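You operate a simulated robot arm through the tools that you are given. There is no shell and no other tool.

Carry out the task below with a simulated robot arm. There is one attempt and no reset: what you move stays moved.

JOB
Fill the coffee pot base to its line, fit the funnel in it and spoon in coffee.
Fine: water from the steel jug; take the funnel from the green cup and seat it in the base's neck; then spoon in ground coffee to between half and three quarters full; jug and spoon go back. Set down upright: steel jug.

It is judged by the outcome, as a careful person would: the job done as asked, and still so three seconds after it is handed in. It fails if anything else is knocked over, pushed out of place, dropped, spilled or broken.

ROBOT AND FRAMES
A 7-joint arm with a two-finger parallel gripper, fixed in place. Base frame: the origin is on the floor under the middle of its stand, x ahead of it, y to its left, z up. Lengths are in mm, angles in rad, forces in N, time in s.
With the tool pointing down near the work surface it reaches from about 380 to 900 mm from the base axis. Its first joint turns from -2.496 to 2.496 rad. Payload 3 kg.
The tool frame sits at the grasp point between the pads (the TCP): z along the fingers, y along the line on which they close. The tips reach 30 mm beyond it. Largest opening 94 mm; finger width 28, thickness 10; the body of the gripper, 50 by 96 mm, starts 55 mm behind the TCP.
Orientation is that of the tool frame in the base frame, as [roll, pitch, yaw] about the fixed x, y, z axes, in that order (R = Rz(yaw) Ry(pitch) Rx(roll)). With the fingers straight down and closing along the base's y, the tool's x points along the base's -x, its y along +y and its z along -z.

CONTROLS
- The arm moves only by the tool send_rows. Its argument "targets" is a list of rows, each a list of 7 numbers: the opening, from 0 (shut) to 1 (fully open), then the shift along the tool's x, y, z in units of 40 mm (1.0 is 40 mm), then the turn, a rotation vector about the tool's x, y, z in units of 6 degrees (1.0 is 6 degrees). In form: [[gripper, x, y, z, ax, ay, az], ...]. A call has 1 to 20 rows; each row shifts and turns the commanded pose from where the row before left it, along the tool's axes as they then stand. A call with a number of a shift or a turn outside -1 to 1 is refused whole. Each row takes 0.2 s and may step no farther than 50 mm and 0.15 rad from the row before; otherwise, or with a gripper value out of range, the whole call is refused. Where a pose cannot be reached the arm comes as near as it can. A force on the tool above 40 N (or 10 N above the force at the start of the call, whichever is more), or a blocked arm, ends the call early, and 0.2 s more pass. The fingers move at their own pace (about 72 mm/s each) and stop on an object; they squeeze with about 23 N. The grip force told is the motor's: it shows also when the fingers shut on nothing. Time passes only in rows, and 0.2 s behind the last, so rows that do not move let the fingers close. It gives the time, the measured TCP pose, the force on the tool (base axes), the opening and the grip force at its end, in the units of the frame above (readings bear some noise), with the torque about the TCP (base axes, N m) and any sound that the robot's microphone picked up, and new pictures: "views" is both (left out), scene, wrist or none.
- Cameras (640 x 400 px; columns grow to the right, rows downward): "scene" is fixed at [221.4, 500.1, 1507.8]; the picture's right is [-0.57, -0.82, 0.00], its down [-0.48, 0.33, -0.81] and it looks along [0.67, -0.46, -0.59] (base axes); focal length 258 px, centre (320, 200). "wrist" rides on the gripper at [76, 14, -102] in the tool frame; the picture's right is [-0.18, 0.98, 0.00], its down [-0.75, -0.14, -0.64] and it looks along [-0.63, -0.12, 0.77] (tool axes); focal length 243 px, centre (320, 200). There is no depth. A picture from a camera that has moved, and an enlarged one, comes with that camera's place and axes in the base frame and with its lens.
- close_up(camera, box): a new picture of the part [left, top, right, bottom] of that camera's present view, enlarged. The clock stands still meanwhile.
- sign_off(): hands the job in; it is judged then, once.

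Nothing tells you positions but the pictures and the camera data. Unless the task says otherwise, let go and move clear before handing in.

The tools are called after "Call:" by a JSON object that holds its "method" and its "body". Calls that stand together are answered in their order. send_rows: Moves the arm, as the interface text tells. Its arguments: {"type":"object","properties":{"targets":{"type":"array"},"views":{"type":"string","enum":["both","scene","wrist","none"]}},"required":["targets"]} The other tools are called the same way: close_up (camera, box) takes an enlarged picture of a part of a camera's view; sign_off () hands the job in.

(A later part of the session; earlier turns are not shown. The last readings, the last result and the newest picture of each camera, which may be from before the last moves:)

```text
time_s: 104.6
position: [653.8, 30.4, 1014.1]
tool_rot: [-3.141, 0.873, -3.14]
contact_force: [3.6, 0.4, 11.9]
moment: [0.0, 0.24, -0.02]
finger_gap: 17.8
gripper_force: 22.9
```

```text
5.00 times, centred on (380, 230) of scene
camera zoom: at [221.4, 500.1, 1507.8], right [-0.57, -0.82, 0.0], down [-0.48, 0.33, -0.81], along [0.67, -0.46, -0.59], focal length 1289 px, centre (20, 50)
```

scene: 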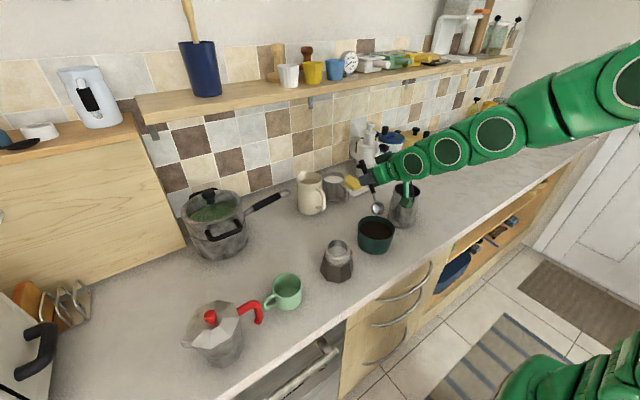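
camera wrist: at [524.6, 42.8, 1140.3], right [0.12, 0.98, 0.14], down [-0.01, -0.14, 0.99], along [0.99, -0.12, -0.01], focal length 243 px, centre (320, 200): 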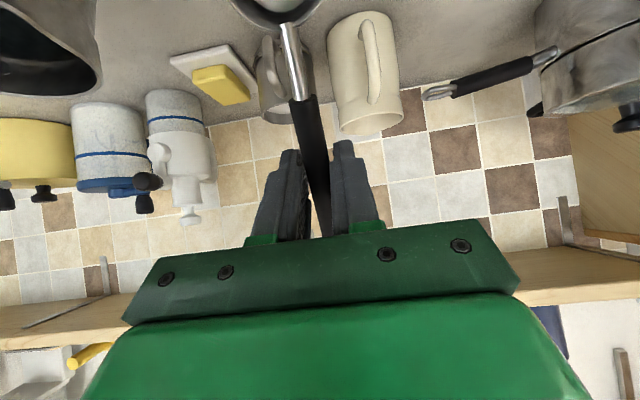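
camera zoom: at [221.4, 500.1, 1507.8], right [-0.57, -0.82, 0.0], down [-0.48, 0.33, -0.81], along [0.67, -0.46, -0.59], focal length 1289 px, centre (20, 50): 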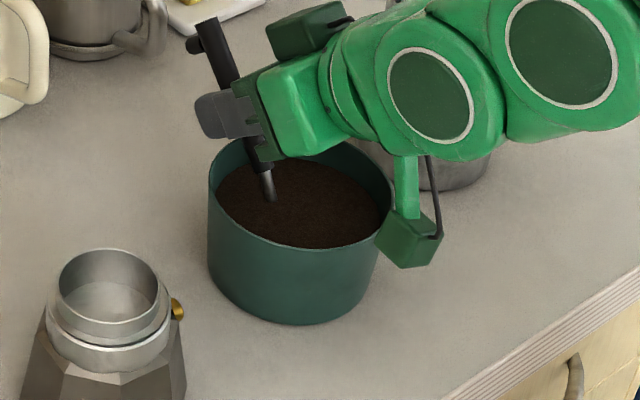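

The scoop touched the coffee bowl's floor lightly, so I back off 6 mm. Then I sweep and level it while lifting.

Call:
{"method": "send_rows", "body": {"targets": [[0, -0.115, 0, -0.096, 0, 0, 0], [0, -0.044, 0, 0.05, 0, 0.833, 0], [0, -0.044, 0, 0.05, 0, 0.833, 0], [0, -0.036, 0, 0.063, 0, 0.833, 0], [0, -0.036, 0, 0.063, 0, 0.833, 0], [0, 0, 0, 0, 0, 0, 0]], "views": "none"}}

Call:
{"method": "close_up", "body": {"camera": "scene", "box": [345, 190, 415, 270]}}

```text
time_s: 106.0
position: [664.4, 31.2, 1019.1]
tool_rot: [-3.141, 0.521, -3.141]
contact_force: [0.5, -0.5, -0.8]
moment: [0.02, -0.02, 0.02]
finger_gap: 18.1
gripper_force: 22.9
```

```text
5.00 times, centred on (380, 230) of scene
camera zoom: at [221.4, 500.1, 1507.8], right [-0.57, -0.82, 0.0], down [-0.48, 0.33, -0.81], along [0.67, -0.46, -0.59], focal length 1289 px, centre (20, 50)
```

zoom: 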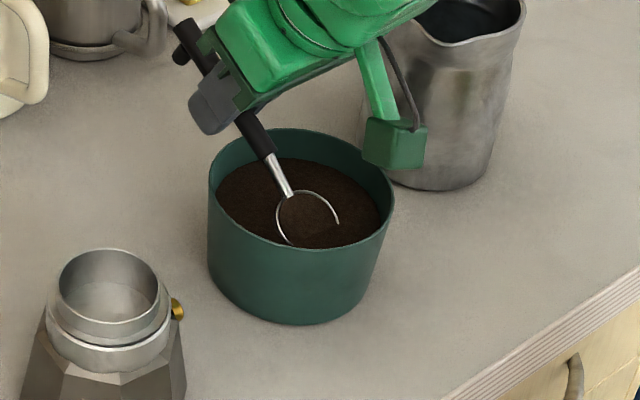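

The scoop is full, with its rim just showing at the surface. I level it further while lifting out.

Call:
{"method": "send_rows", "body": {"targets": [[0, -0.048, 0, 0.03, 0, 0.833, 0], [0, -0.048, 0, 0.03, 0, 0.833, 0], [0, -0.093, 0, -0.1, 0, 0.7, 0], [0, -0.093, 0, -0.12, 0, 0.7, 0], [0, -0.09, 0, -0.4, 0, 0, 0], [0, -0.1, 0, -0.6, 0, 0, 0], [0, 0, 0, 0, 0, 0, 0]], "views": "both"}}

Call:
{"method": "close_up", "body": {"camera": "scene", "box": [330, 170, 420, 270]}}

Call:
{"method": "close_up", "body": {"camera": "wrist", "box": [220, 0, 420, 220]}}

```text
time_s: 107.6
position: [671.1, 29.1, 1070.2]
tool_rot: [-3.141, 0.201, -3.14]
contact_force: [0.3, -0.8, -1.5]
moment: [0.02, -0.04, -0.03]
finger_gap: 17.9
gripper_force: 23.1
camera wrist: at [575.5, 42.5, 1156.1], right [0.18, 0.98, 0.04], down [0.61, -0.14, 0.78], along [0.77, -0.12, -0.62], focal length 243 px, centre (320, 200)
```

scene: 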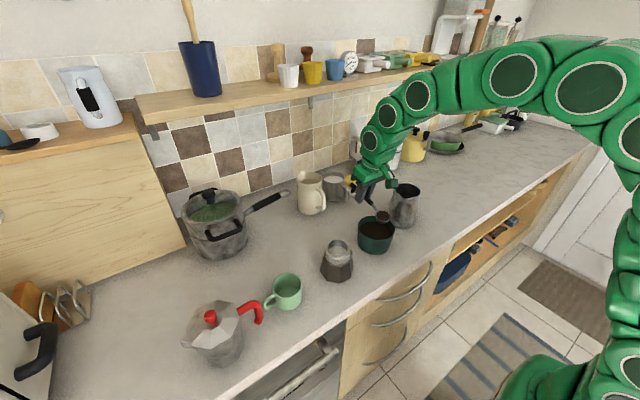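
wrist: 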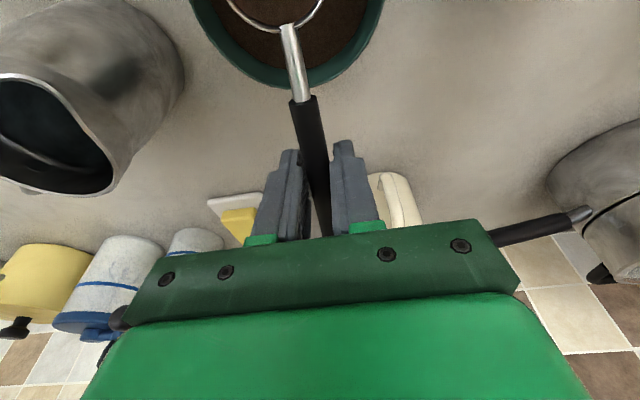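

```text
4.00 times, centred on (375, 220) of scene
camera zoom: at [221.4, 500.1, 1507.8], right [-0.57, -0.82, 0.0], down [-0.48, 0.33, -0.81], along [0.67, -0.46, -0.59], focal length 1031 px, centre (100, 120)
```

zoom: 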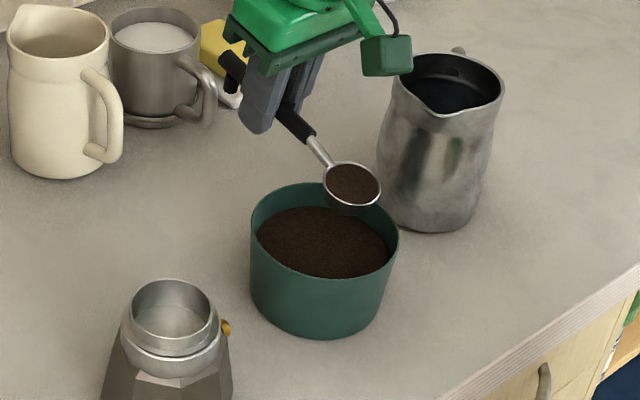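

```text
1.82 times, centred on (320, 110) of wrist
camera zoom: at [575.5, 42.5, 1156.1], right [0.18, 0.98, 0.04], down [0.61, -0.14, 0.78], along [0.77, -0.12, -0.62], focal length 441 px, centre (320, 364)
```

zoom: 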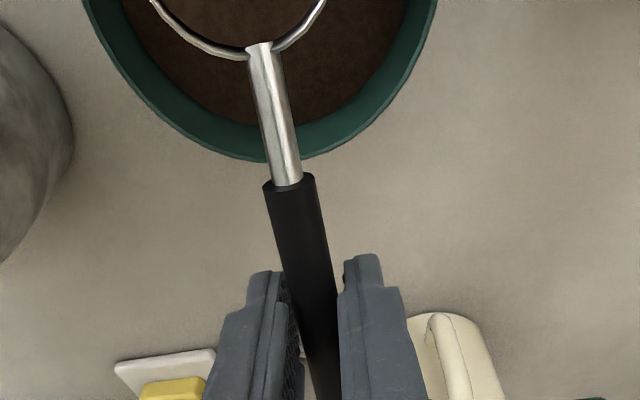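

The scoop is full and level, with nothing spilled. I carry it gently over to the funnel.

Call:
{"method": "send_rows", "body": {"targets": [[0, -0.074, 0.396, -0.1, 0, 0, 0], [0, -0.111, 0.594, -0.1, 0, 0, 0], [0, -0.111, 0.594, -0.1, 0, 0, 0], [0, -0.111, 0.594, -0.1, 0, 0, 0], [0, -0.111, 0.594, -0.1, 0, 0, 0], [0, -0.111, 0.594, -0.1, 0, 0, 0], [0, -0.111, 0.594, -0.015, 0, 0, 0], [0, 0, 0, 0, 0, 0, 0]], "views": "none"}}

Call:
{"method": "close_up", "body": {"camera": "scene", "box": [290, 170, 380, 290]}}

Call:
{"method": "close_up", "body": {"camera": "wrist", "box": [220, 0, 420, 220]}}

```text
time_s: 109.4
position: [696.2, 189.0, 1100.2]
tool_rot: [-3.141, 0.203, -3.141]
contact_force: [0.5, 0.1, -1.2]
moment: [0.01, -0.04, 0.02]
finger_gap: 18.0
gripper_force: 22.8
```

```text
3.33 times, centred on (335, 230) of scene
camera zoom: at [221.4, 500.1, 1507.8], right [-0.57, -0.82, 0.0], down [-0.48, 0.33, -0.81], along [0.67, -0.46, -0.59], focal length 860 px, centre (270, 100)
```

zoom: 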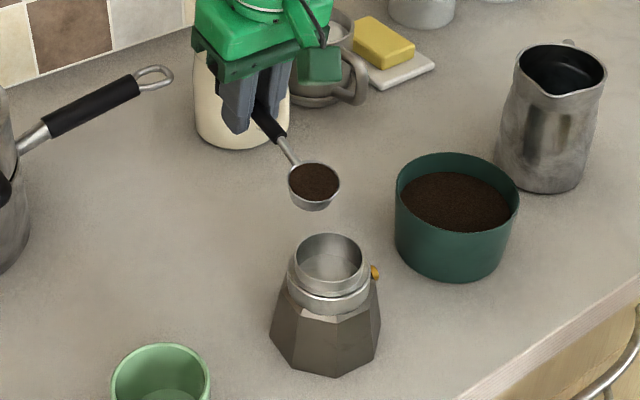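

```text
1.82 times, centred on (320, 110) of wrist
camera zoom: at [600.4, 202.5, 1185.5], right [0.18, 0.98, 0.04], down [0.61, -0.14, 0.78], along [0.77, -0.12, -0.62], focal length 441 px, centre (320, 364)
```

zoom: 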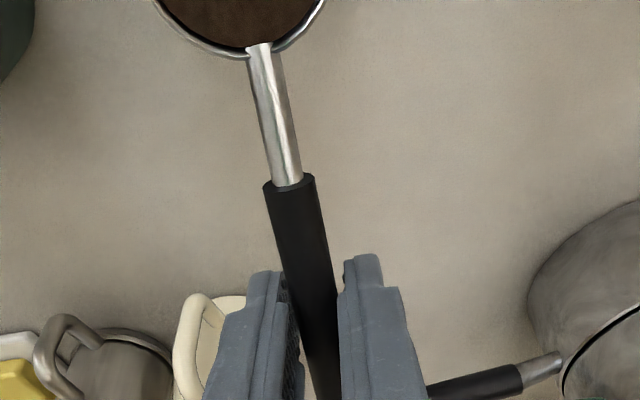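

The scoop is in front of the funnel and the geometry matches the pictures. I bring the scoop's lip over the funnel, then tip it about its lip in steps, watching the coffee.

Call:
{"method": "send_rows", "body": {"targets": [[0, 0.24, -0.0375, 0.165, 0, 0, 0], [0, 0.24, 0, 0.165, 0, 0, 0], [0, 0, 0, 0, 0, -0.767, 0], [0, 0, 0, 0, 0, -0.767, 0], [0, 0, 0, 0, 0, -0.767, 0], [0, 0, 0, 0, 0, -0.767, 0], [0, 0, 0, 0, 0, 0, 0]], "views": "none"}}

Call:
{"method": "close_up", "body": {"camera": "scene", "box": [300, 190, 370, 280]}}

```text
time_s: 111.0
position: [678.4, 187.2, 1083.1]
tool_rot: [-3.141, 0.523, -3.141]
contact_force: [0.5, -0.6, -1.1]
moment: [0.02, -0.02, -0.04]
finger_gap: 18.0
gripper_force: 22.5
```

```text
4.44 times, centred on (335, 235) of scene
camera zoom: at [221.4, 500.1, 1507.8], right [-0.57, -0.82, 0.0], down [-0.48, 0.33, -0.81], along [0.67, -0.46, -0.59], focal length 1146 px, centre (253, 44)
```

zoom: 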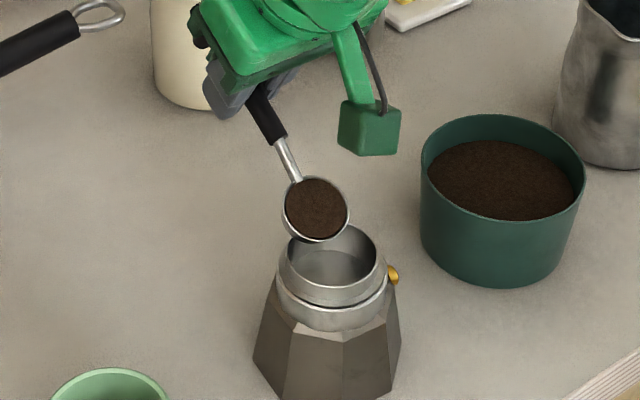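

Call:
{"method": "close_up", "body": {"camera": "scene", "box": [314, 222, 360, 274]}}

```text
7.69 times, centred on (337, 248) of scene
camera zoom: at [221.4, 500.1, 1507.8], right [-0.57, -0.82, 0.0], down [-0.48, 0.33, -0.81], along [0.67, -0.46, -0.59], focal length 1984 px, centre (189, -169)
```

zoom: 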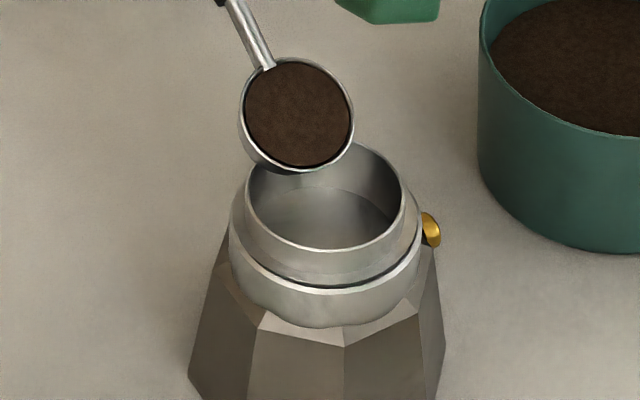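

The coffee is still flush in the scoop at 30°. I keep tipping about the lip in 5° steps to 50° and look.

Call:
{"method": "send_rows", "body": {"targets": [[0, 0.05, 0.02, -0.2375, 0, -0.833, 0], [0, 0.05, 0, -0.2375, 0, -0.833, 0], [0, 0.05, 0, -0.2375, 0, -0.833, 0], [0, 0.05, 0, -0.2375, 0, -0.833, 0]], "views": "none"}}

Call:
{"method": "close_up", "body": {"camera": "scene", "box": [305, 205, 365, 275]}}

```text
time_s: 112.0
position: [649.3, 186.3, 1108.5]
tool_rot: [-3.141, 0.875, -3.14]
contact_force: [1.1, 0.4, -0.6]
moment: [-0.01, -0.02, -0.02]
finger_gap: 18.3
gripper_force: 23.0
```

```text
5.71 times, centred on (335, 240) of scene
camera zoom: at [221.4, 500.1, 1507.8], right [-0.57, -0.82, 0.0], down [-0.48, 0.33, -0.81], along [0.67, -0.46, -0.59], focal length 1474 px, centre (234, -29)
```

zoom: 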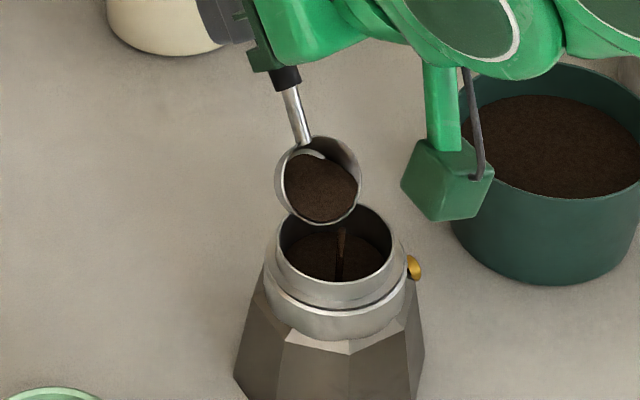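

Coffee is flowing from the lip into the funnel. I continue tipping.

Call:
{"method": "send_rows", "body": {"targets": [[0, 0.05, 0, -0.2375, 0, -0.833, 0], [0, 0.05, 0, -0.2375, 0, -0.833, 0], [0, 0.05, 0, -0.2375, 0, -0.833, 0], [0, 0.05, 0, -0.2375, 0, -0.833, 0]], "views": "none"}}

Call:
{"method": "close_up", "body": {"camera": "scene", "box": [305, 205, 365, 275]}}

```text
time_s: 113.0
position: [614.0, 186.6, 1120.5]
tool_rot: [3.141, 1.222, -3.141]
contact_force: [-0.2, 0.3, -1.1]
moment: [0.0, -0.01, -0.01]
finger_gap: 17.9
gripper_force: 23.1
```

```text
5.71 times, centred on (335, 240) of scene
camera zoom: at [221.4, 500.1, 1507.8], right [-0.57, -0.82, 0.0], down [-0.48, 0.33, -0.81], along [0.67, -0.46, -0.59], focal length 1474 px, centre (234, -29)
```

zoom: 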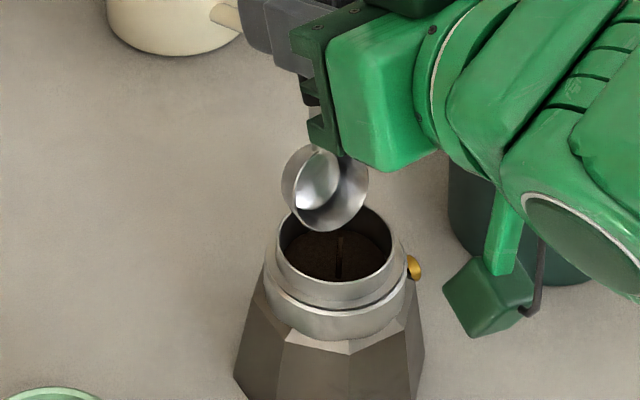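

The scoop is empty. I check how full the funnel is.

Call:
{"method": "close_up", "body": {"camera": "scene", "box": [322, 234, 354, 270]}}

Call:
{"method": "close_up", "body": {"camera": "scene", "box": [300, 200, 380, 310]}}

```text
11.11 times, centred on (338, 252) of scene
camera zoom: at [221.4, 500.1, 1507.8], right [-0.57, -0.82, 0.0], down [-0.48, 0.33, -0.81], along [0.67, -0.46, -0.59], focal length 2865 px, centre (120, -378)
```

zoom: 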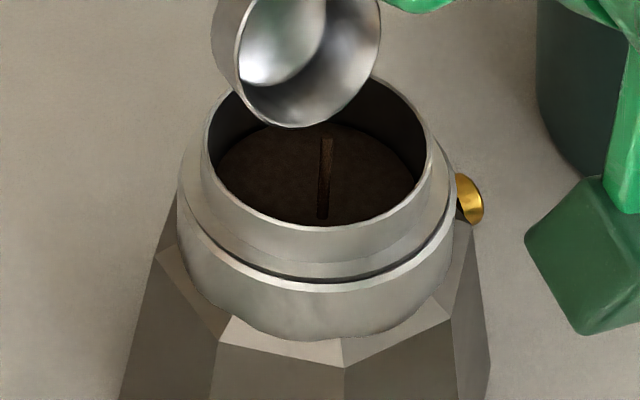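

```text
3.64 times, centred on (340, 255) of scene
camera zoom: at [221.4, 500.1, 1507.8], right [-0.57, -0.82, 0.0], down [-0.48, 0.33, -0.81], along [0.67, -0.46, -0.59], focal length 938 px, centre (247, 0)
```

zoom: 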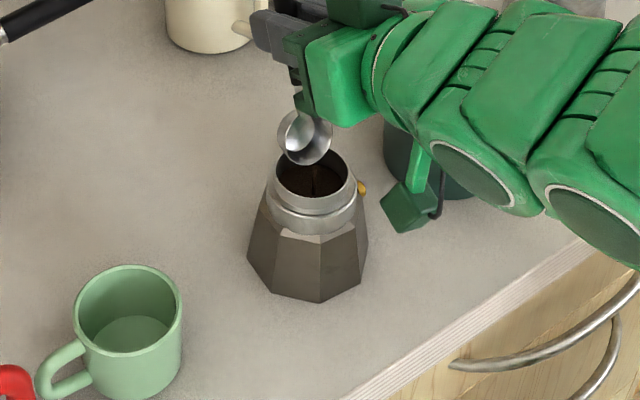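

Call:
{"method": "send_rows", "body": {"targets": [[0, 0, 0, 0, 0, 0, 0], [0, 0, 0, 0, 0, 0, 0], [0, -0.029, 0, 0.2415, 0, 0.833, 0], [0, -0.029, 0, 0.2415, 0, 0.833, 0], [0, -0.029, 0, 0.2415, 0, 0.833, 0], [0, -0.029, 0, 0.2415, 0, 0.833, 0], [0, -0.029, 0, 0.2415, 0, 0.833, 0], [0, -0.029, 0, 0.2415, 0, 0.833, 0], [0, -0.4, 0, -0.3, 0, 0.5, 0], [0, -0.5, 0, -0.5, 0, 0.5, 0], [0, 0, 0, 0, 0, 0, 0]], "views": "both"}}

Call:
{"method": "close_up", "body": {"camera": "scene", "box": [322, 234, 354, 270]}}

Call:
{"method": "close_up", "body": {"camera": "scene", "box": [300, 180, 410, 290]}}

```text
time_s: 115.4
position: [674.8, 187.6, 1145.1]
tool_rot: [3.141, 0.593, -3.141]
contact_force: [0.1, -0.3, -1.0]
moment: [0.03, -0.04, -0.01]
finger_gap: 18.3
gripper_force: 23.0
camera wrist: at [552.6, 200.4, 1187.3], right [0.15, 0.98, 0.1], down [0.27, -0.14, 0.95], along [0.95, -0.12, -0.28], focal length 243 px, centre (320, 200)
```

scene: 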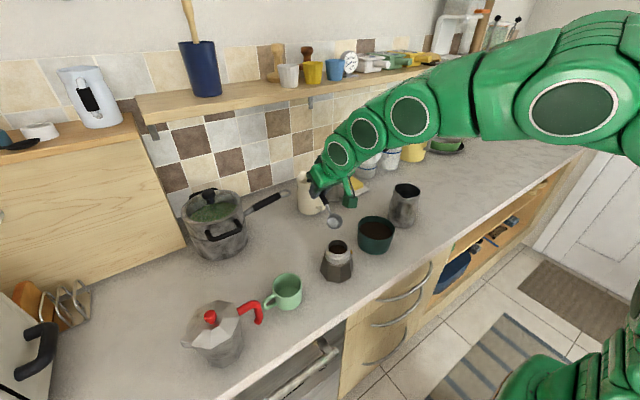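
wrist: 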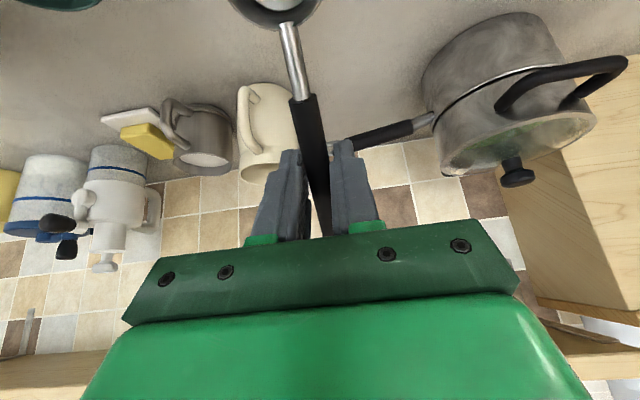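

```text
11.11 times, centred on (338, 252) of scene
camera zoom: at [221.4, 500.1, 1507.8], right [-0.57, -0.82, 0.0], down [-0.48, 0.33, -0.81], along [0.67, -0.46, -0.59], focal length 2865 px, centre (120, -378)
```

zoom: 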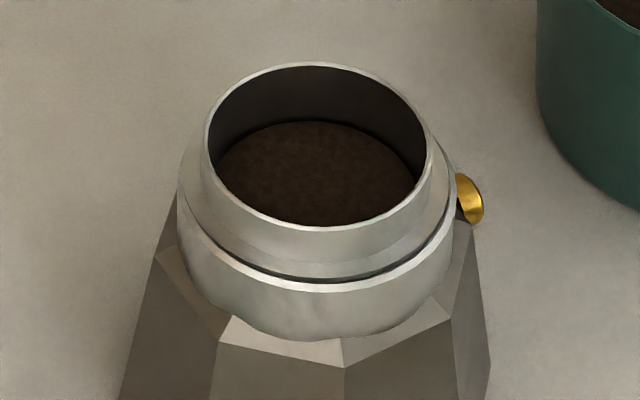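

```text
3.64 times, centred on (355, 235) of scene
camera zoom: at [221.4, 500.1, 1507.8], right [-0.57, -0.82, 0.0], down [-0.48, 0.33, -0.81], along [0.67, -0.46, -0.59], focal length 938 px, centre (193, 73)
```

zoom: 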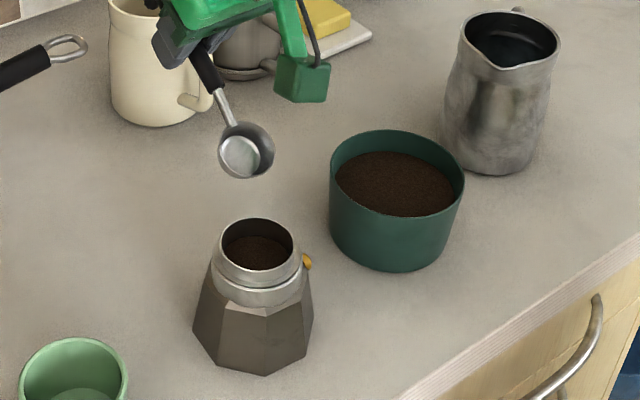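

One scoop filled the basket to roughly 27% of its depth. I go back for a second scoop with the same motion.

Call:
{"method": "send_rows", "body": {"targets": [[0, 0.15, -0.79, 0.019, 0, 0, 0], [0, 0.15, -0.79, 0.019, 0, 0, 0], [0, 0.15, -0.79, 0.019, 0, 0, 0], [0, 0.15, -0.79, 0.019, 0, 0, 0], [0, 0.15, -0.79, 0.019, 0, 0, 0], [0, 0, 0, 0, 0, -0.889, 0], [0, 0, 0, 0, 0, -0.889, 0], [0, 0, 0, 0, 0, -0.889, 0], [0, 0, 0, 0, 0, 0, 0], [0, 0, 0, 0, 0, 0, 0]], "views": "none"}}

Call:
{"method": "close_up", "body": {"camera": "scene", "box": [330, 170, 420, 270]}}

```text
time_s: 117.6
position: [651.7, 29.4, 1124.8]
tool_rot: [3.141, 0.873, -3.141]
contact_force: [-0.3, -0.3, -0.9]
moment: [-0.01, -0.05, -0.01]
finger_gap: 18.0
gripper_force: 23.1
```

```text
4.00 times, centred on (375, 220) of scene
camera zoom: at [221.4, 500.1, 1507.8], right [-0.57, -0.82, 0.0], down [-0.48, 0.33, -0.81], along [0.67, -0.46, -0.59], focal length 1031 px, centre (100, 120)
```

zoom: 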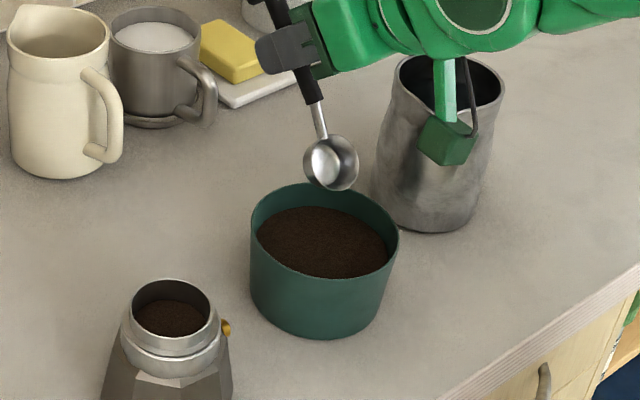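

Call:
{"method": "send_rows", "body": {"targets": [[0, 0.6, 0, 0.5, 0, 0, 0], [0, 0.7, 0, 0.585, 0, 0, 0], [0, 0.5, 0, 0.42, 0, 0, 0], [0, 0.2, 0, 0.167, 0, 0, 0], [0, 0, 0, 0, 0, 0, 0]], "views": "none"}}

Call:
{"method": "close_up", "body": {"camera": "scene", "box": [345, 190, 415, 270]}}

```text
time_s: 118.8
position: [651.3, 31.2, 1018.1]
tool_rot: [3.141, 0.87, -3.139]
contact_force: [0.3, -0.3, -0.8]
moment: [-0.01, 0.0, -0.01]
finger_gap: 18.0
gripper_force: 23.4
```

```text
5.00 times, centred on (380, 230) of scene
camera zoom: at [221.4, 500.1, 1507.8], right [-0.57, -0.82, 0.0], down [-0.48, 0.33, -0.81], along [0.67, -0.46, -0.59], focal length 1289 px, centre (20, 50)
```

zoom: 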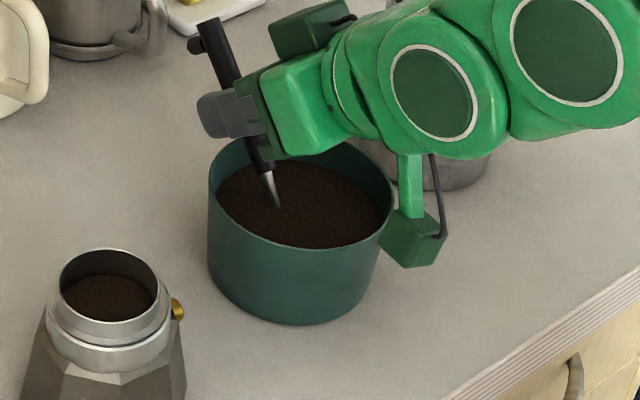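

Call:
{"method": "send_rows", "body": {"targets": [[0, -0.044, 0, 0.05, 0, 0.833, 0], [0, -0.044, 0, 0.05, 0, 0.833, 0], [0, -0.036, 0, 0.063, 0, 0.833, 0], [0, -0.036, 0, 0.063, 0, 0.833, 0], [0, -0.048, 0, 0.03, 0, 0.833, 0], [0, -0.048, 0, 0.03, 0, 0.833, 0], [0, -0.093, 0, -0.12, 0, 0.7, 0], [0, -0.093, 0, -0.14, 0, 0.7, 0], [0, -0.09, 0, -0.4, 0, 0, 0], [0, -0.1, 0, -0.6, 0, 0, 0], [0, 0, 0, 0, 0, 0, 0]], "views": "none"}}

Call:
{"method": "close_up", "body": {"camera": "scene", "box": [330, 170, 420, 270]}}

```text
time_s: 121.2
position: [670.1, 28.9, 1070.4]
tool_rot: [-3.141, 0.2, -3.14]
contact_force: [0.6, 0.1, -1.8]
moment: [0.0, -0.03, -0.02]
finger_gap: 18.0
gripper_force: 23.6
```

```text
4.00 times, centred on (375, 220) of scene
camera zoom: at [221.4, 500.1, 1507.8], right [-0.57, -0.82, 0.0], down [-0.48, 0.33, -0.81], along [0.67, -0.46, -0.59], focal length 1031 px, centre (100, 120)
```

zoom: 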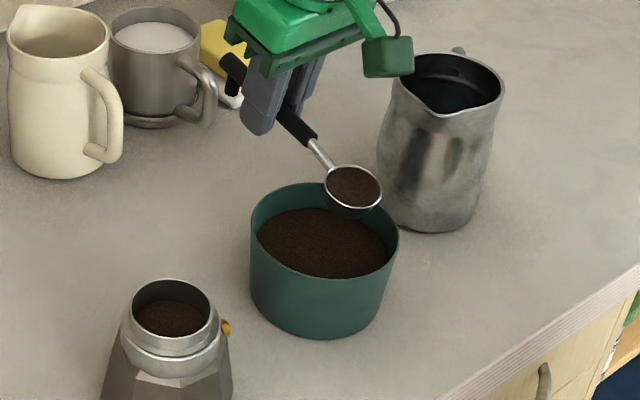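

The second scoop is full and clean. I carry it to the funnel along the same path.

Call:
{"method": "send_rows", "body": {"targets": [[0, -0.074, 0.396, -0.1, 0, 0, 0], [0, -0.111, 0.594, -0.1, 0, 0, 0], [0, -0.111, 0.594, -0.1, 0, 0, 0], [0, -0.111, 0.594, -0.1, 0, 0, 0], [0, -0.111, 0.594, -0.1, 0, 0, 0], [0, -0.111, 0.594, -0.1, 0, 0, 0], [0, -0.111, 0.594, -0.015, 0, 0, 0], [0, 0, 0, 0, 0, 0, 0], [0, 0.24, -0.02, 0.165, 0, 0, 0], [0, 0.24, 0, 0.165, 0, 0, 0], [0, 0, 0, 0, 0, -0.767, 0], [0, 0, 0, 0, 0, -0.767, 0], [0, 0, 0, 0, 0, -0.767, 0], [0, 0, 0, 0, 0, -0.767, 0], [0, 0, 0, 0, 0, 0, 0]], "views": "none"}}

Call:
{"method": "close_up", "body": {"camera": "scene", "box": [305, 205, 365, 275]}}

```text
time_s: 124.4
position: [677.3, 187.4, 1083.5]
tool_rot: [-3.141, 0.524, -3.141]
contact_force: [0.1, 0.7, -0.7]
moment: [0.0, -0.02, 0.0]
finger_gap: 18.1
gripper_force: 23.1
```

```text
5.71 times, centred on (335, 240) of scene
camera zoom: at [221.4, 500.1, 1507.8], right [-0.57, -0.82, 0.0], down [-0.48, 0.33, -0.81], along [0.67, -0.46, -0.59], focal length 1474 px, centre (234, -29)
```

zoom: 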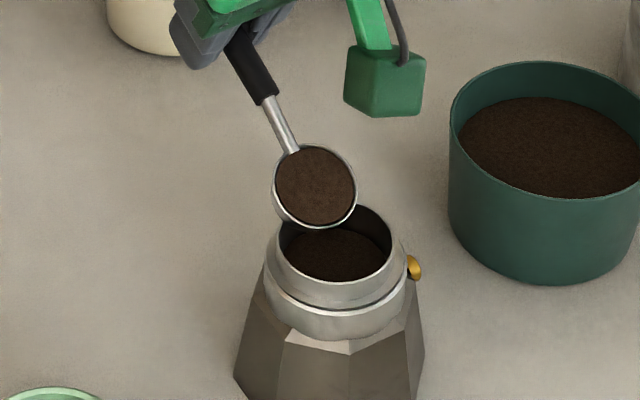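

Call:
{"method": "send_rows", "body": {"targets": [[0, 0.05, 0.01, -0.2375, 0, -0.833, 0], [0, 0.05, 0, -0.2375, 0, -0.833, 0], [0, 0.05, 0, -0.2375, 0, -0.833, 0], [0, 0.05, 0, -0.2375, 0, -0.833, 0], [0, 0.05, 0, -0.2375, 0, -0.833, 0], [0, 0.05, 0, -0.2375, 0, -0.833, 0], [0, 0.05, 0, -0.2375, 0, -0.833, 0], [0, 0.05, 0, -0.2375, 0, -0.833, 0], [0, 0, 0, 0, 0, 0, 0], [0, 0, 0, 0, 0, 0, 0], [0, 0, 0, 0, 0, 0, 0]], "views": "none"}}

Call:
{"method": "close_up", "body": {"camera": "scene", "box": [305, 205, 365, 275]}}

Call:
{"method": "send_rows", "body": {"targets": [[0, -0.029, 0, 0.2415, 0, 0.833, 0], [0, -0.029, 0, 0.2415, 0, 0.833, 0], [0, -0.029, 0, 0.2415, 0, 0.833, 0], [0, -0.029, 0, 0.2415, 0, 0.833, 0], [0, -0.029, 0, 0.2415, 0, 0.833, 0], [0, -0.029, 0, 0.2415, 0, 0.833, 0], [0, -0.4, 0, -0.3, 0, 0.5, 0], [0, -0.5, 0, -0.5, 0, 0.5, 0], [0, 0, 0, 0, 0, 0, 0]], "views": "none"}}

Call:
{"method": "close_up", "body": {"camera": "scene", "box": [322, 234, 354, 270]}}

Call:
{"method": "close_up", "body": {"camera": "scene", "box": [300, 180, 410, 290]}}

```text
time_s: 126.8
position: [611.5, 187.0, 1119.8]
tool_rot: [-3.141, 1.222, -3.14]
contact_force: [-0.7, -0.6, -0.8]
moment: [0.04, -0.01, 0.01]
finger_gap: 17.9
gripper_force: 23.1
```

```text
5.71 times, centred on (335, 240) of scene
camera zoom: at [221.4, 500.1, 1507.8], right [-0.57, -0.82, 0.0], down [-0.48, 0.33, -0.81], along [0.67, -0.46, -0.59], focal length 1474 px, centre (234, -29)
```

zoom: 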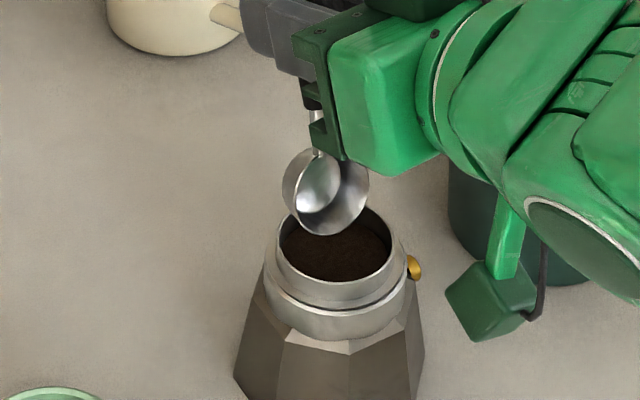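

```text
time_s: 128.8
position: [674.5, 188.7, 1144.5]
tool_rot: [-3.141, 0.593, -3.141]
contact_force: [-0.1, 0.7, -1.6]
moment: [-0.06, -0.05, 0.02]
finger_gap: 18.2
gripper_force: 23.0
```

```text
11.11 times, centred on (338, 252) of scene
camera zoom: at [221.4, 500.1, 1507.8], right [-0.57, -0.82, 0.0], down [-0.48, 0.33, -0.81], along [0.67, -0.46, -0.59], focal length 2865 px, centre (120, -378)
```

zoom: 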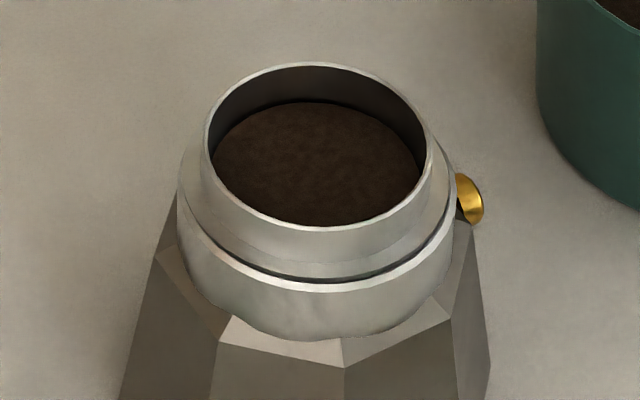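

```text
3.64 times, centred on (355, 235) of scene
camera zoom: at [221.4, 500.1, 1507.8], right [-0.57, -0.82, 0.0], down [-0.48, 0.33, -0.81], along [0.67, -0.46, -0.59], focal length 938 px, centre (193, 73)
```

zoom: 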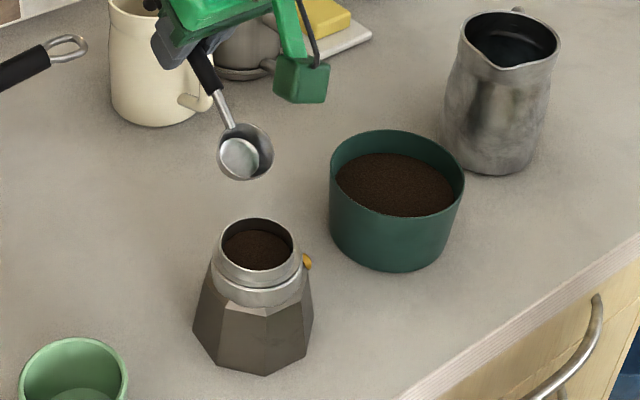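

Two scoops bring the coffee to about half (roughly 51–53%). I'll take a third scoop but tip in only about half of it, and return the rest to the coffee bowl.

Call:
{"method": "send_rows", "body": {"targets": [[0, 0.15, -0.79, 0.019, 0, 0, 0], [0, 0.15, -0.79, 0.019, 0, 0, 0], [0, 0.15, -0.79, 0.019, 0, 0, 0], [0, 0.15, -0.79, 0.019, 0, 0, 0], [0, 0.15, -0.8, 0.019, 0, 0, 0], [0, 0, 0, 0, 0, -0.889, 0], [0, 0, 0, 0, 0, -0.889, 0], [0, 0, 0, 0, 0, -0.889, 0], [0, 0, 0, 0, 0, 0, 0], [0, 0.6, 0, 0.5, 0, 0, 0], [0, 0.7, 0, 0.585, 0, 0, 0], [0, 0.5, 0, 0.42, 0, 0, 0], [0, 0.2, 0, 0.167, 0, 0, 0], [0, 0, 0, 0, 0, 0, 0]], "views": "none"}}

Call:
{"method": "close_up", "body": {"camera": "scene", "box": [345, 190, 415, 270]}}

```text
time_s: 131.8
position: [650.8, 27.8, 1019.0]
tool_rot: [-3.141, 0.872, -3.139]
contact_force: [0.9, -0.1, -0.3]
moment: [-0.05, 0.02, -0.02]
finger_gap: 17.7
gripper_force: 23.2
```

```text
5.00 times, centred on (380, 230) of scene
camera zoom: at [221.4, 500.1, 1507.8], right [-0.57, -0.82, 0.0], down [-0.48, 0.33, -0.81], along [0.67, -0.46, -0.59], focal length 1289 px, centre (20, 50)
```

zoom: 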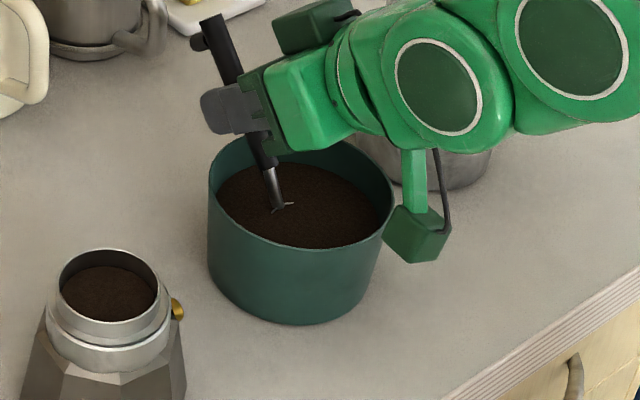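

Call:
{"method": "send_rows", "body": {"targets": [[0, -0.044, 0, 0.05, 0, 0.833, 0], [0, -0.044, 0, 0.05, 0, 0.833, 0], [0, -0.036, 0, 0.063, 0, 0.833, 0], [0, -0.036, 0, 0.063, 0, 0.833, 0], [0, -0.048, 0, 0.03, 0, 0.833, 0], [0, -0.048, 0, 0.03, 0, 0.833, 0], [0, -0.093, 0, -0.12, 0, 0.7, 0], [0, -0.093, 0, -0.14, 0, 0.7, 0], [0, -0.09, 0, -0.4, 0, 0, 0], [0, -0.1, 0, -0.6, 0, 0, 0], [0, 0, 0, 0, 0, 0, 0]], "views": "none"}}

Call:
{"method": "close_up", "body": {"camera": "scene", "box": [330, 170, 420, 270]}}

Call:
{"method": "send_rows", "body": {"targets": [[0, -0.074, 0.4, -0.1, 0, 0, 0], [0, -0.111, 0.594, -0.1, 0, 0, 0], [0, -0.111, 0.594, -0.1, 0, 0, 0], [0, -0.111, 0.594, -0.1, 0, 0, 0], [0, -0.111, 0.594, -0.1, 0, 0, 0], [0, -0.111, 0.594, -0.1, 0, 0, 0], [0, -0.111, 0.594, -0.015, 0, 0, 0], [0, 0, 0, 0, 0, 0, 0], [0, 0.24, 0, 0.165, 0, 0, 0], [0, 0.24, 0, 0.165, 0, 0, 0], [0, 0, 0, 0, 0, -0.767, 0], [0, 0, 0, 0, 0, -0.767, 0], [0, 0, 0, 0, 0, -0.767, 0], [0, 0, 0, 0, 0, -0.767, 0], [0, 0, 0, 0, 0, 0, 0]], "views": "none"}}

Call:
{"method": "close_up", "body": {"camera": "scene", "box": [305, 205, 365, 275]}}

```text
time_s: 134.2
position: [668.1, 29.9, 1067.9]
tool_rot: [-3.141, 0.201, -3.138]
contact_force: [0.0, -0.3, -1.0]
moment: [-0.03, -0.07, -0.05]
finger_gap: 17.7
gripper_force: 23.2
```

```text
4.00 times, centred on (375, 220) of scene
camera zoom: at [221.4, 500.1, 1507.8], right [-0.57, -0.82, 0.0], down [-0.48, 0.33, -0.81], along [0.67, -0.46, -0.59], focal length 1031 px, centre (100, 120)
```

zoom: 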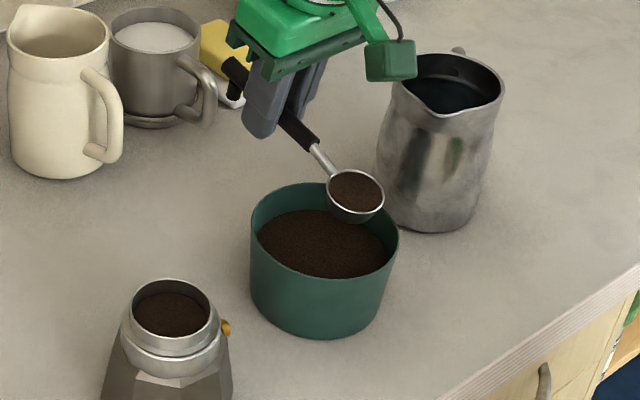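

```text
time_s: 137.4
position: [674.8, 188.9, 1082.7]
tool_rot: [3.141, 0.522, -3.14]
contact_force: [-0.2, 0.2, -1.0]
moment: [-0.01, -0.03, 0.03]
finger_gap: 18.3
gripper_force: 22.3
```

```text
5.71 times, centred on (335, 240) of scene
camera zoom: at [221.4, 500.1, 1507.8], right [-0.57, -0.82, 0.0], down [-0.48, 0.33, -0.81], along [0.67, -0.46, -0.59], focal length 1474 px, centre (234, -29)
```

zoom: 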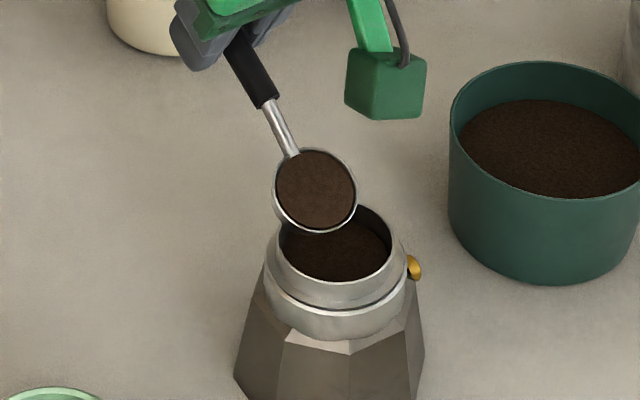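

I tip gradually and watch for the flow so I can stop around half.

Call:
{"method": "send_rows", "body": {"targets": [[0, 0.05, 0, -0.2375, 0, -0.833, 0], [0, 0.05, 0, -0.2375, 0, -0.833, 0]], "views": "none"}}

Call:
{"method": "close_up", "body": {"camera": "scene", "box": [312, 215, 362, 273]}}

```text
time_s: 138.0
position: [661.9, 188.0, 1097.3]
tool_rot: [-3.141, 0.695, 3.141]
contact_force: [0.0, 0.1, -1.2]
moment: [0.01, 0.01, 0.01]
finger_gap: 17.9
gripper_force: 23.1
```

```text
6.90 times, centred on (337, 244) of scene
camera zoom: at [221.4, 500.1, 1507.8], right [-0.57, -0.82, 0.0], down [-0.48, 0.33, -0.81], along [0.67, -0.46, -0.59], focal length 1778 px, centre (203, -103)
```

zoom: 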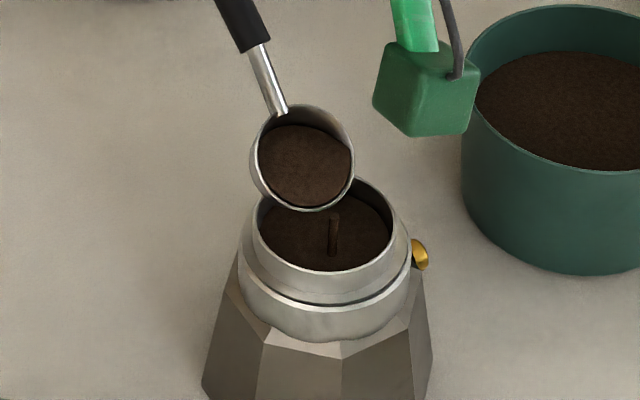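

Call:
{"method": "send_rows", "body": {"targets": [[0, 0, 0, 0, 0, 0, 0], [0, 0, 0, 0, 0, 0, 0]], "views": "none"}}

Call:
{"method": "close_up", "body": {"camera": "scene", "box": [312, 215, 362, 273]}}

```text
time_s: 138.6
position: [662.2, 188.8, 1098.1]
tool_rot: [3.141, 0.698, -3.14]
contact_force: [-1.2, -0.9, -1.4]
moment: [0.05, 0.01, -0.03]
finger_gap: 18.0
gripper_force: 23.1
```

```text
6.90 times, centred on (337, 244) of scene
camera zoom: at [221.4, 500.1, 1507.8], right [-0.57, -0.82, 0.0], down [-0.48, 0.33, -0.81], along [0.67, -0.46, -0.59], focal length 1778 px, centre (203, -103)
```

zoom: 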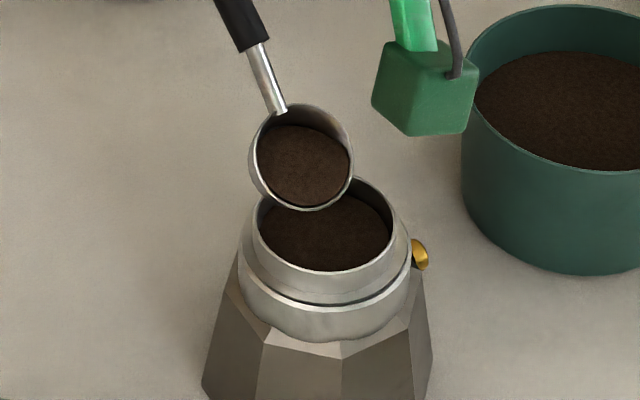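

Call:
{"method": "send_rows", "body": {"targets": [[0, 0.05, 0, -0.2375, 0, -0.833, 0], [0, 0, 0, 0, 0, 0, 0], [0, 0, 0, 0, 0, 0, 0]], "views": "none"}}

Call:
{"method": "close_up", "body": {"camera": "scene", "box": [312, 215, 362, 273]}}

Call:
{"method": "close_up", "body": {"camera": "scene", "box": [322, 234, 354, 270]}}

```text
time_s: 139.4
position: [656.1, 188.4, 1103.3]
tool_rot: [-3.142, 0.785, -3.14]
contact_force: [-0.4, 0.2, -1.1]
moment: [0.0, -0.03, 0.0]
finger_gap: 18.2
gripper_force: 22.9
```

```text
6.90 times, centred on (337, 244) of scene
camera zoom: at [221.4, 500.1, 1507.8], right [-0.57, -0.82, 0.0], down [-0.48, 0.33, -0.81], along [0.67, -0.46, -0.59], focal length 1778 px, centre (203, -103)
```

zoom: 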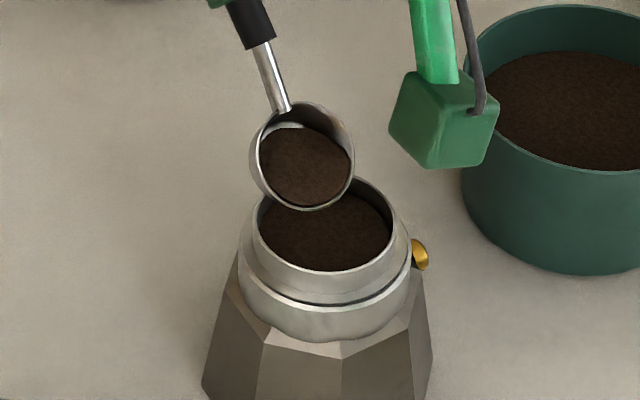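

```text
11.11 times, centred on (338, 252) of scene
camera zoom: at [221.4, 500.1, 1507.8], right [-0.57, -0.82, 0.0], down [-0.48, 0.33, -0.81], along [0.67, -0.46, -0.59], focal length 2865 px, centre (120, -378)
```

zoom: 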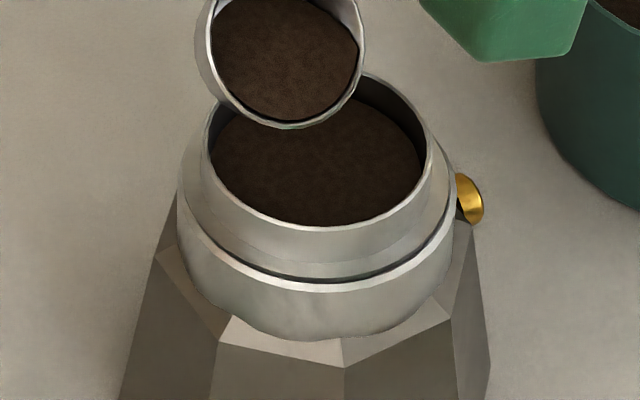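

Call:
{"method": "send_rows", "body": {"targets": [[0, 0.05, 0, -0.2375, 0, -0.833, 0], [0, 0, 0, 0, 0, 0, 0], [0, 0, 0, 0, 0, 0, 0]], "views": "none"}}

Call:
{"method": "close_up", "body": {"camera": "scene", "box": [312, 215, 362, 273]}}

```text
time_s: 140.2
position: [646.7, 186.2, 1107.8]
tool_rot: [3.141, 0.873, -3.142]
contact_force: [0.6, -0.8, -0.5]
moment: [0.0, -0.02, 0.0]
finger_gap: 18.0
gripper_force: 23.2
```

```text
6.90 times, centred on (337, 244) of scene
camera zoom: at [221.4, 500.1, 1507.8], right [-0.57, -0.82, 0.0], down [-0.48, 0.33, -0.81], along [0.67, -0.46, -0.59], focal length 1778 px, centre (203, -103)
```

zoom: 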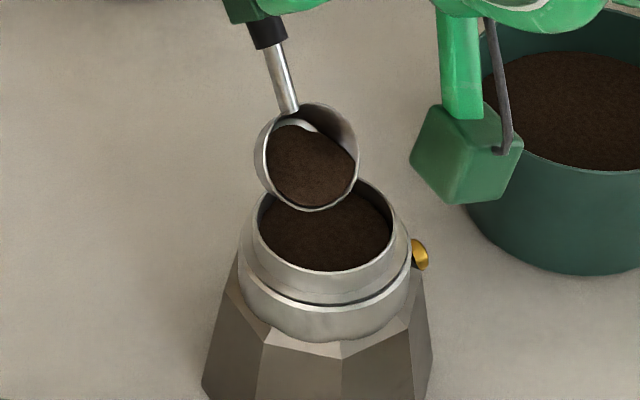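

I back the scoop off to read the funnel level.

Call:
{"method": "send_rows", "body": {"targets": [[0, -0.029, 0, 0.2415, 0, 0.833, 0], [0, -0.029, 0, 0.2415, 0, 0.833, 0], [0, -0.029, 0, 0.2415, 0, 0.833, 0], [0, -0.029, 0, 0.2415, 0, 0.833, 0], [0, -0.5, 0, -0.4, 0, 0.5, 0], [0, -0.5, 0, -0.4, 0, 0.5, 0], [0, 0, 0, 0, 0, 0, 0]], "views": "none"}}

Call:
{"method": "close_up", "body": {"camera": "scene", "box": [322, 234, 354, 270]}}

Call:
{"method": "close_up", "body": {"camera": "scene", "box": [290, 170, 380, 280]}}

```text
time_s: 141.8
position: [694.4, 189.2, 1128.5]
tool_rot: [-3.141, 0.417, -3.14]
contact_force: [0.4, -0.2, -1.3]
moment: [0.03, -0.05, 0.01]
finger_gap: 18.3
gripper_force: 23.4
```

```text
11.11 times, centred on (338, 252) of scene
camera zoom: at [221.4, 500.1, 1507.8], right [-0.57, -0.82, 0.0], down [-0.48, 0.33, -0.81], along [0.67, -0.46, -0.59], focal length 2865 px, centre (120, -378)
```

zoom: 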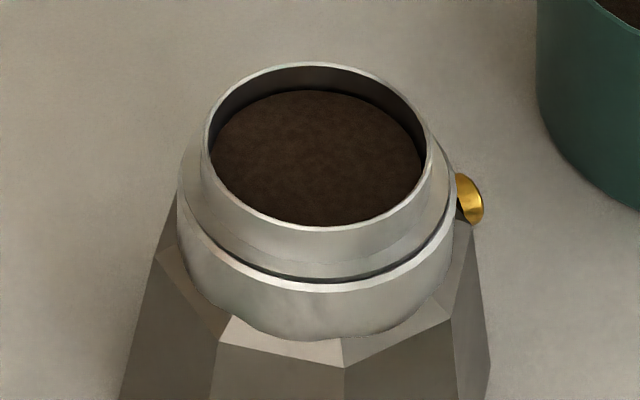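

```text
3.64 times, centred on (335, 225) of scene
camera zoom: at [221.4, 500.1, 1507.8], right [-0.57, -0.82, 0.0], down [-0.48, 0.33, -0.81], along [0.67, -0.46, -0.59], focal length 938 px, centre (266, 109)
```

zoom: 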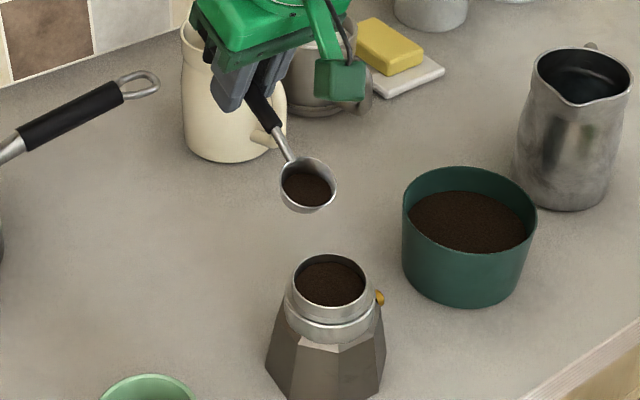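

The funnel is now at about two thirds, within the asked range. I return the leftover coffee in the scoop to the coffee bowl.

Call:
{"method": "send_rows", "body": {"targets": [[0, 0, -0.5, 0, 0, 0, 0], [0, 0, -0.9, 0, 0, 0, 0], [0, 0, -0.9, 0, 0, 0, 0], [0, 0, -0.9, 0, 0, 0, 0], [0, 0, -0.8, 0, 0, 0, 0], [0, 0.325, 0, 0.84, 0, 0, 0], [0, 0.325, 0, 0.84, 0, 0, 0], [0, 0, 0, 0, 0, 0, 0]], "views": "none"}}

Call:
{"method": "close_up", "body": {"camera": "scene", "box": [330, 170, 420, 270]}}

```text
time_s: 143.6
position: [700.5, 24.4, 1058.8]
tool_rot: [-3.142, 0.419, -3.138]
contact_force: [-0.1, 0.2, -1.6]
moment: [0.0, -0.06, 0.02]
finger_gap: 17.9
gripper_force: 22.4
```

```text
4.00 times, centred on (375, 220) of scene
camera zoom: at [221.4, 500.1, 1507.8], right [-0.57, -0.82, 0.0], down [-0.48, 0.33, -0.81], along [0.67, -0.46, -0.59], focal length 1031 px, centre (100, 120)
```

zoom: 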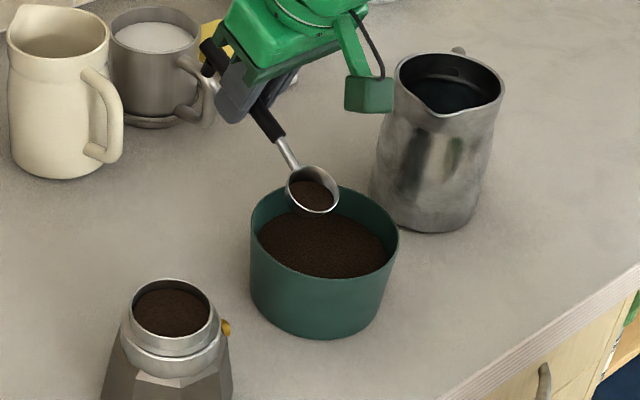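

Call:
{"method": "send_rows", "body": {"targets": [[0, 0.05, 0, -0.2375, 0, -0.833, 0], [0, 0.05, 0, -0.2375, 0, -0.833, 0], [0, 0.05, 0, -0.2375, 0, -0.833, 0], [0, 0.05, 0, -0.2375, 0, -0.833, 0], [0, 0.05, 0, -0.2375, 0, -0.833, 0], [0, 0.05, 0, -0.2375, 0, -0.833, 0], [0, 0.05, 0, -0.2375, 0, -0.833, 0], [0, 0.05, 0, -0.2375, 0, -0.833, 0], [0, 0.05, 0, -0.2375, 0, -0.833, 0], [0, 0.05, 0, -0.2375, 0, -0.833, 0], [0, 0.05, 0, -0.2375, 0, -0.833, 0], [0, 0, 0, 0, 0, 0, 0], [0, 0, 0, 0, 0, 0, 0], [0, 0, 0, 0, 0, 0, 0]], "views": "none"}}

Call:
{"method": "close_up", "body": {"camera": "scene", "box": [330, 170, 420, 270]}}

```text
time_s: 146.6
position: [667.2, 29.1, 1137.0]
tool_rot: [3.141, 1.291, -3.141]
contact_force: [0.3, -0.4, -1.5]
moment: [-0.01, 0.01, 0.0]
finger_gap: 18.1
gripper_force: 23.0
out of reach, approached as far as the arm can: row 9, 10, 11
```

```text
4.00 times, centred on (375, 220) of scene
camera zoom: at [221.4, 500.1, 1507.8], right [-0.57, -0.82, 0.0], down [-0.48, 0.33, -0.81], along [0.67, -0.46, -0.59], focal length 1031 px, centre (100, 120)
```

zoom: 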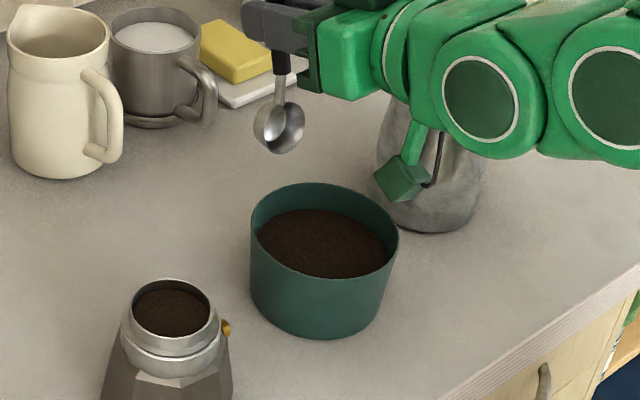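

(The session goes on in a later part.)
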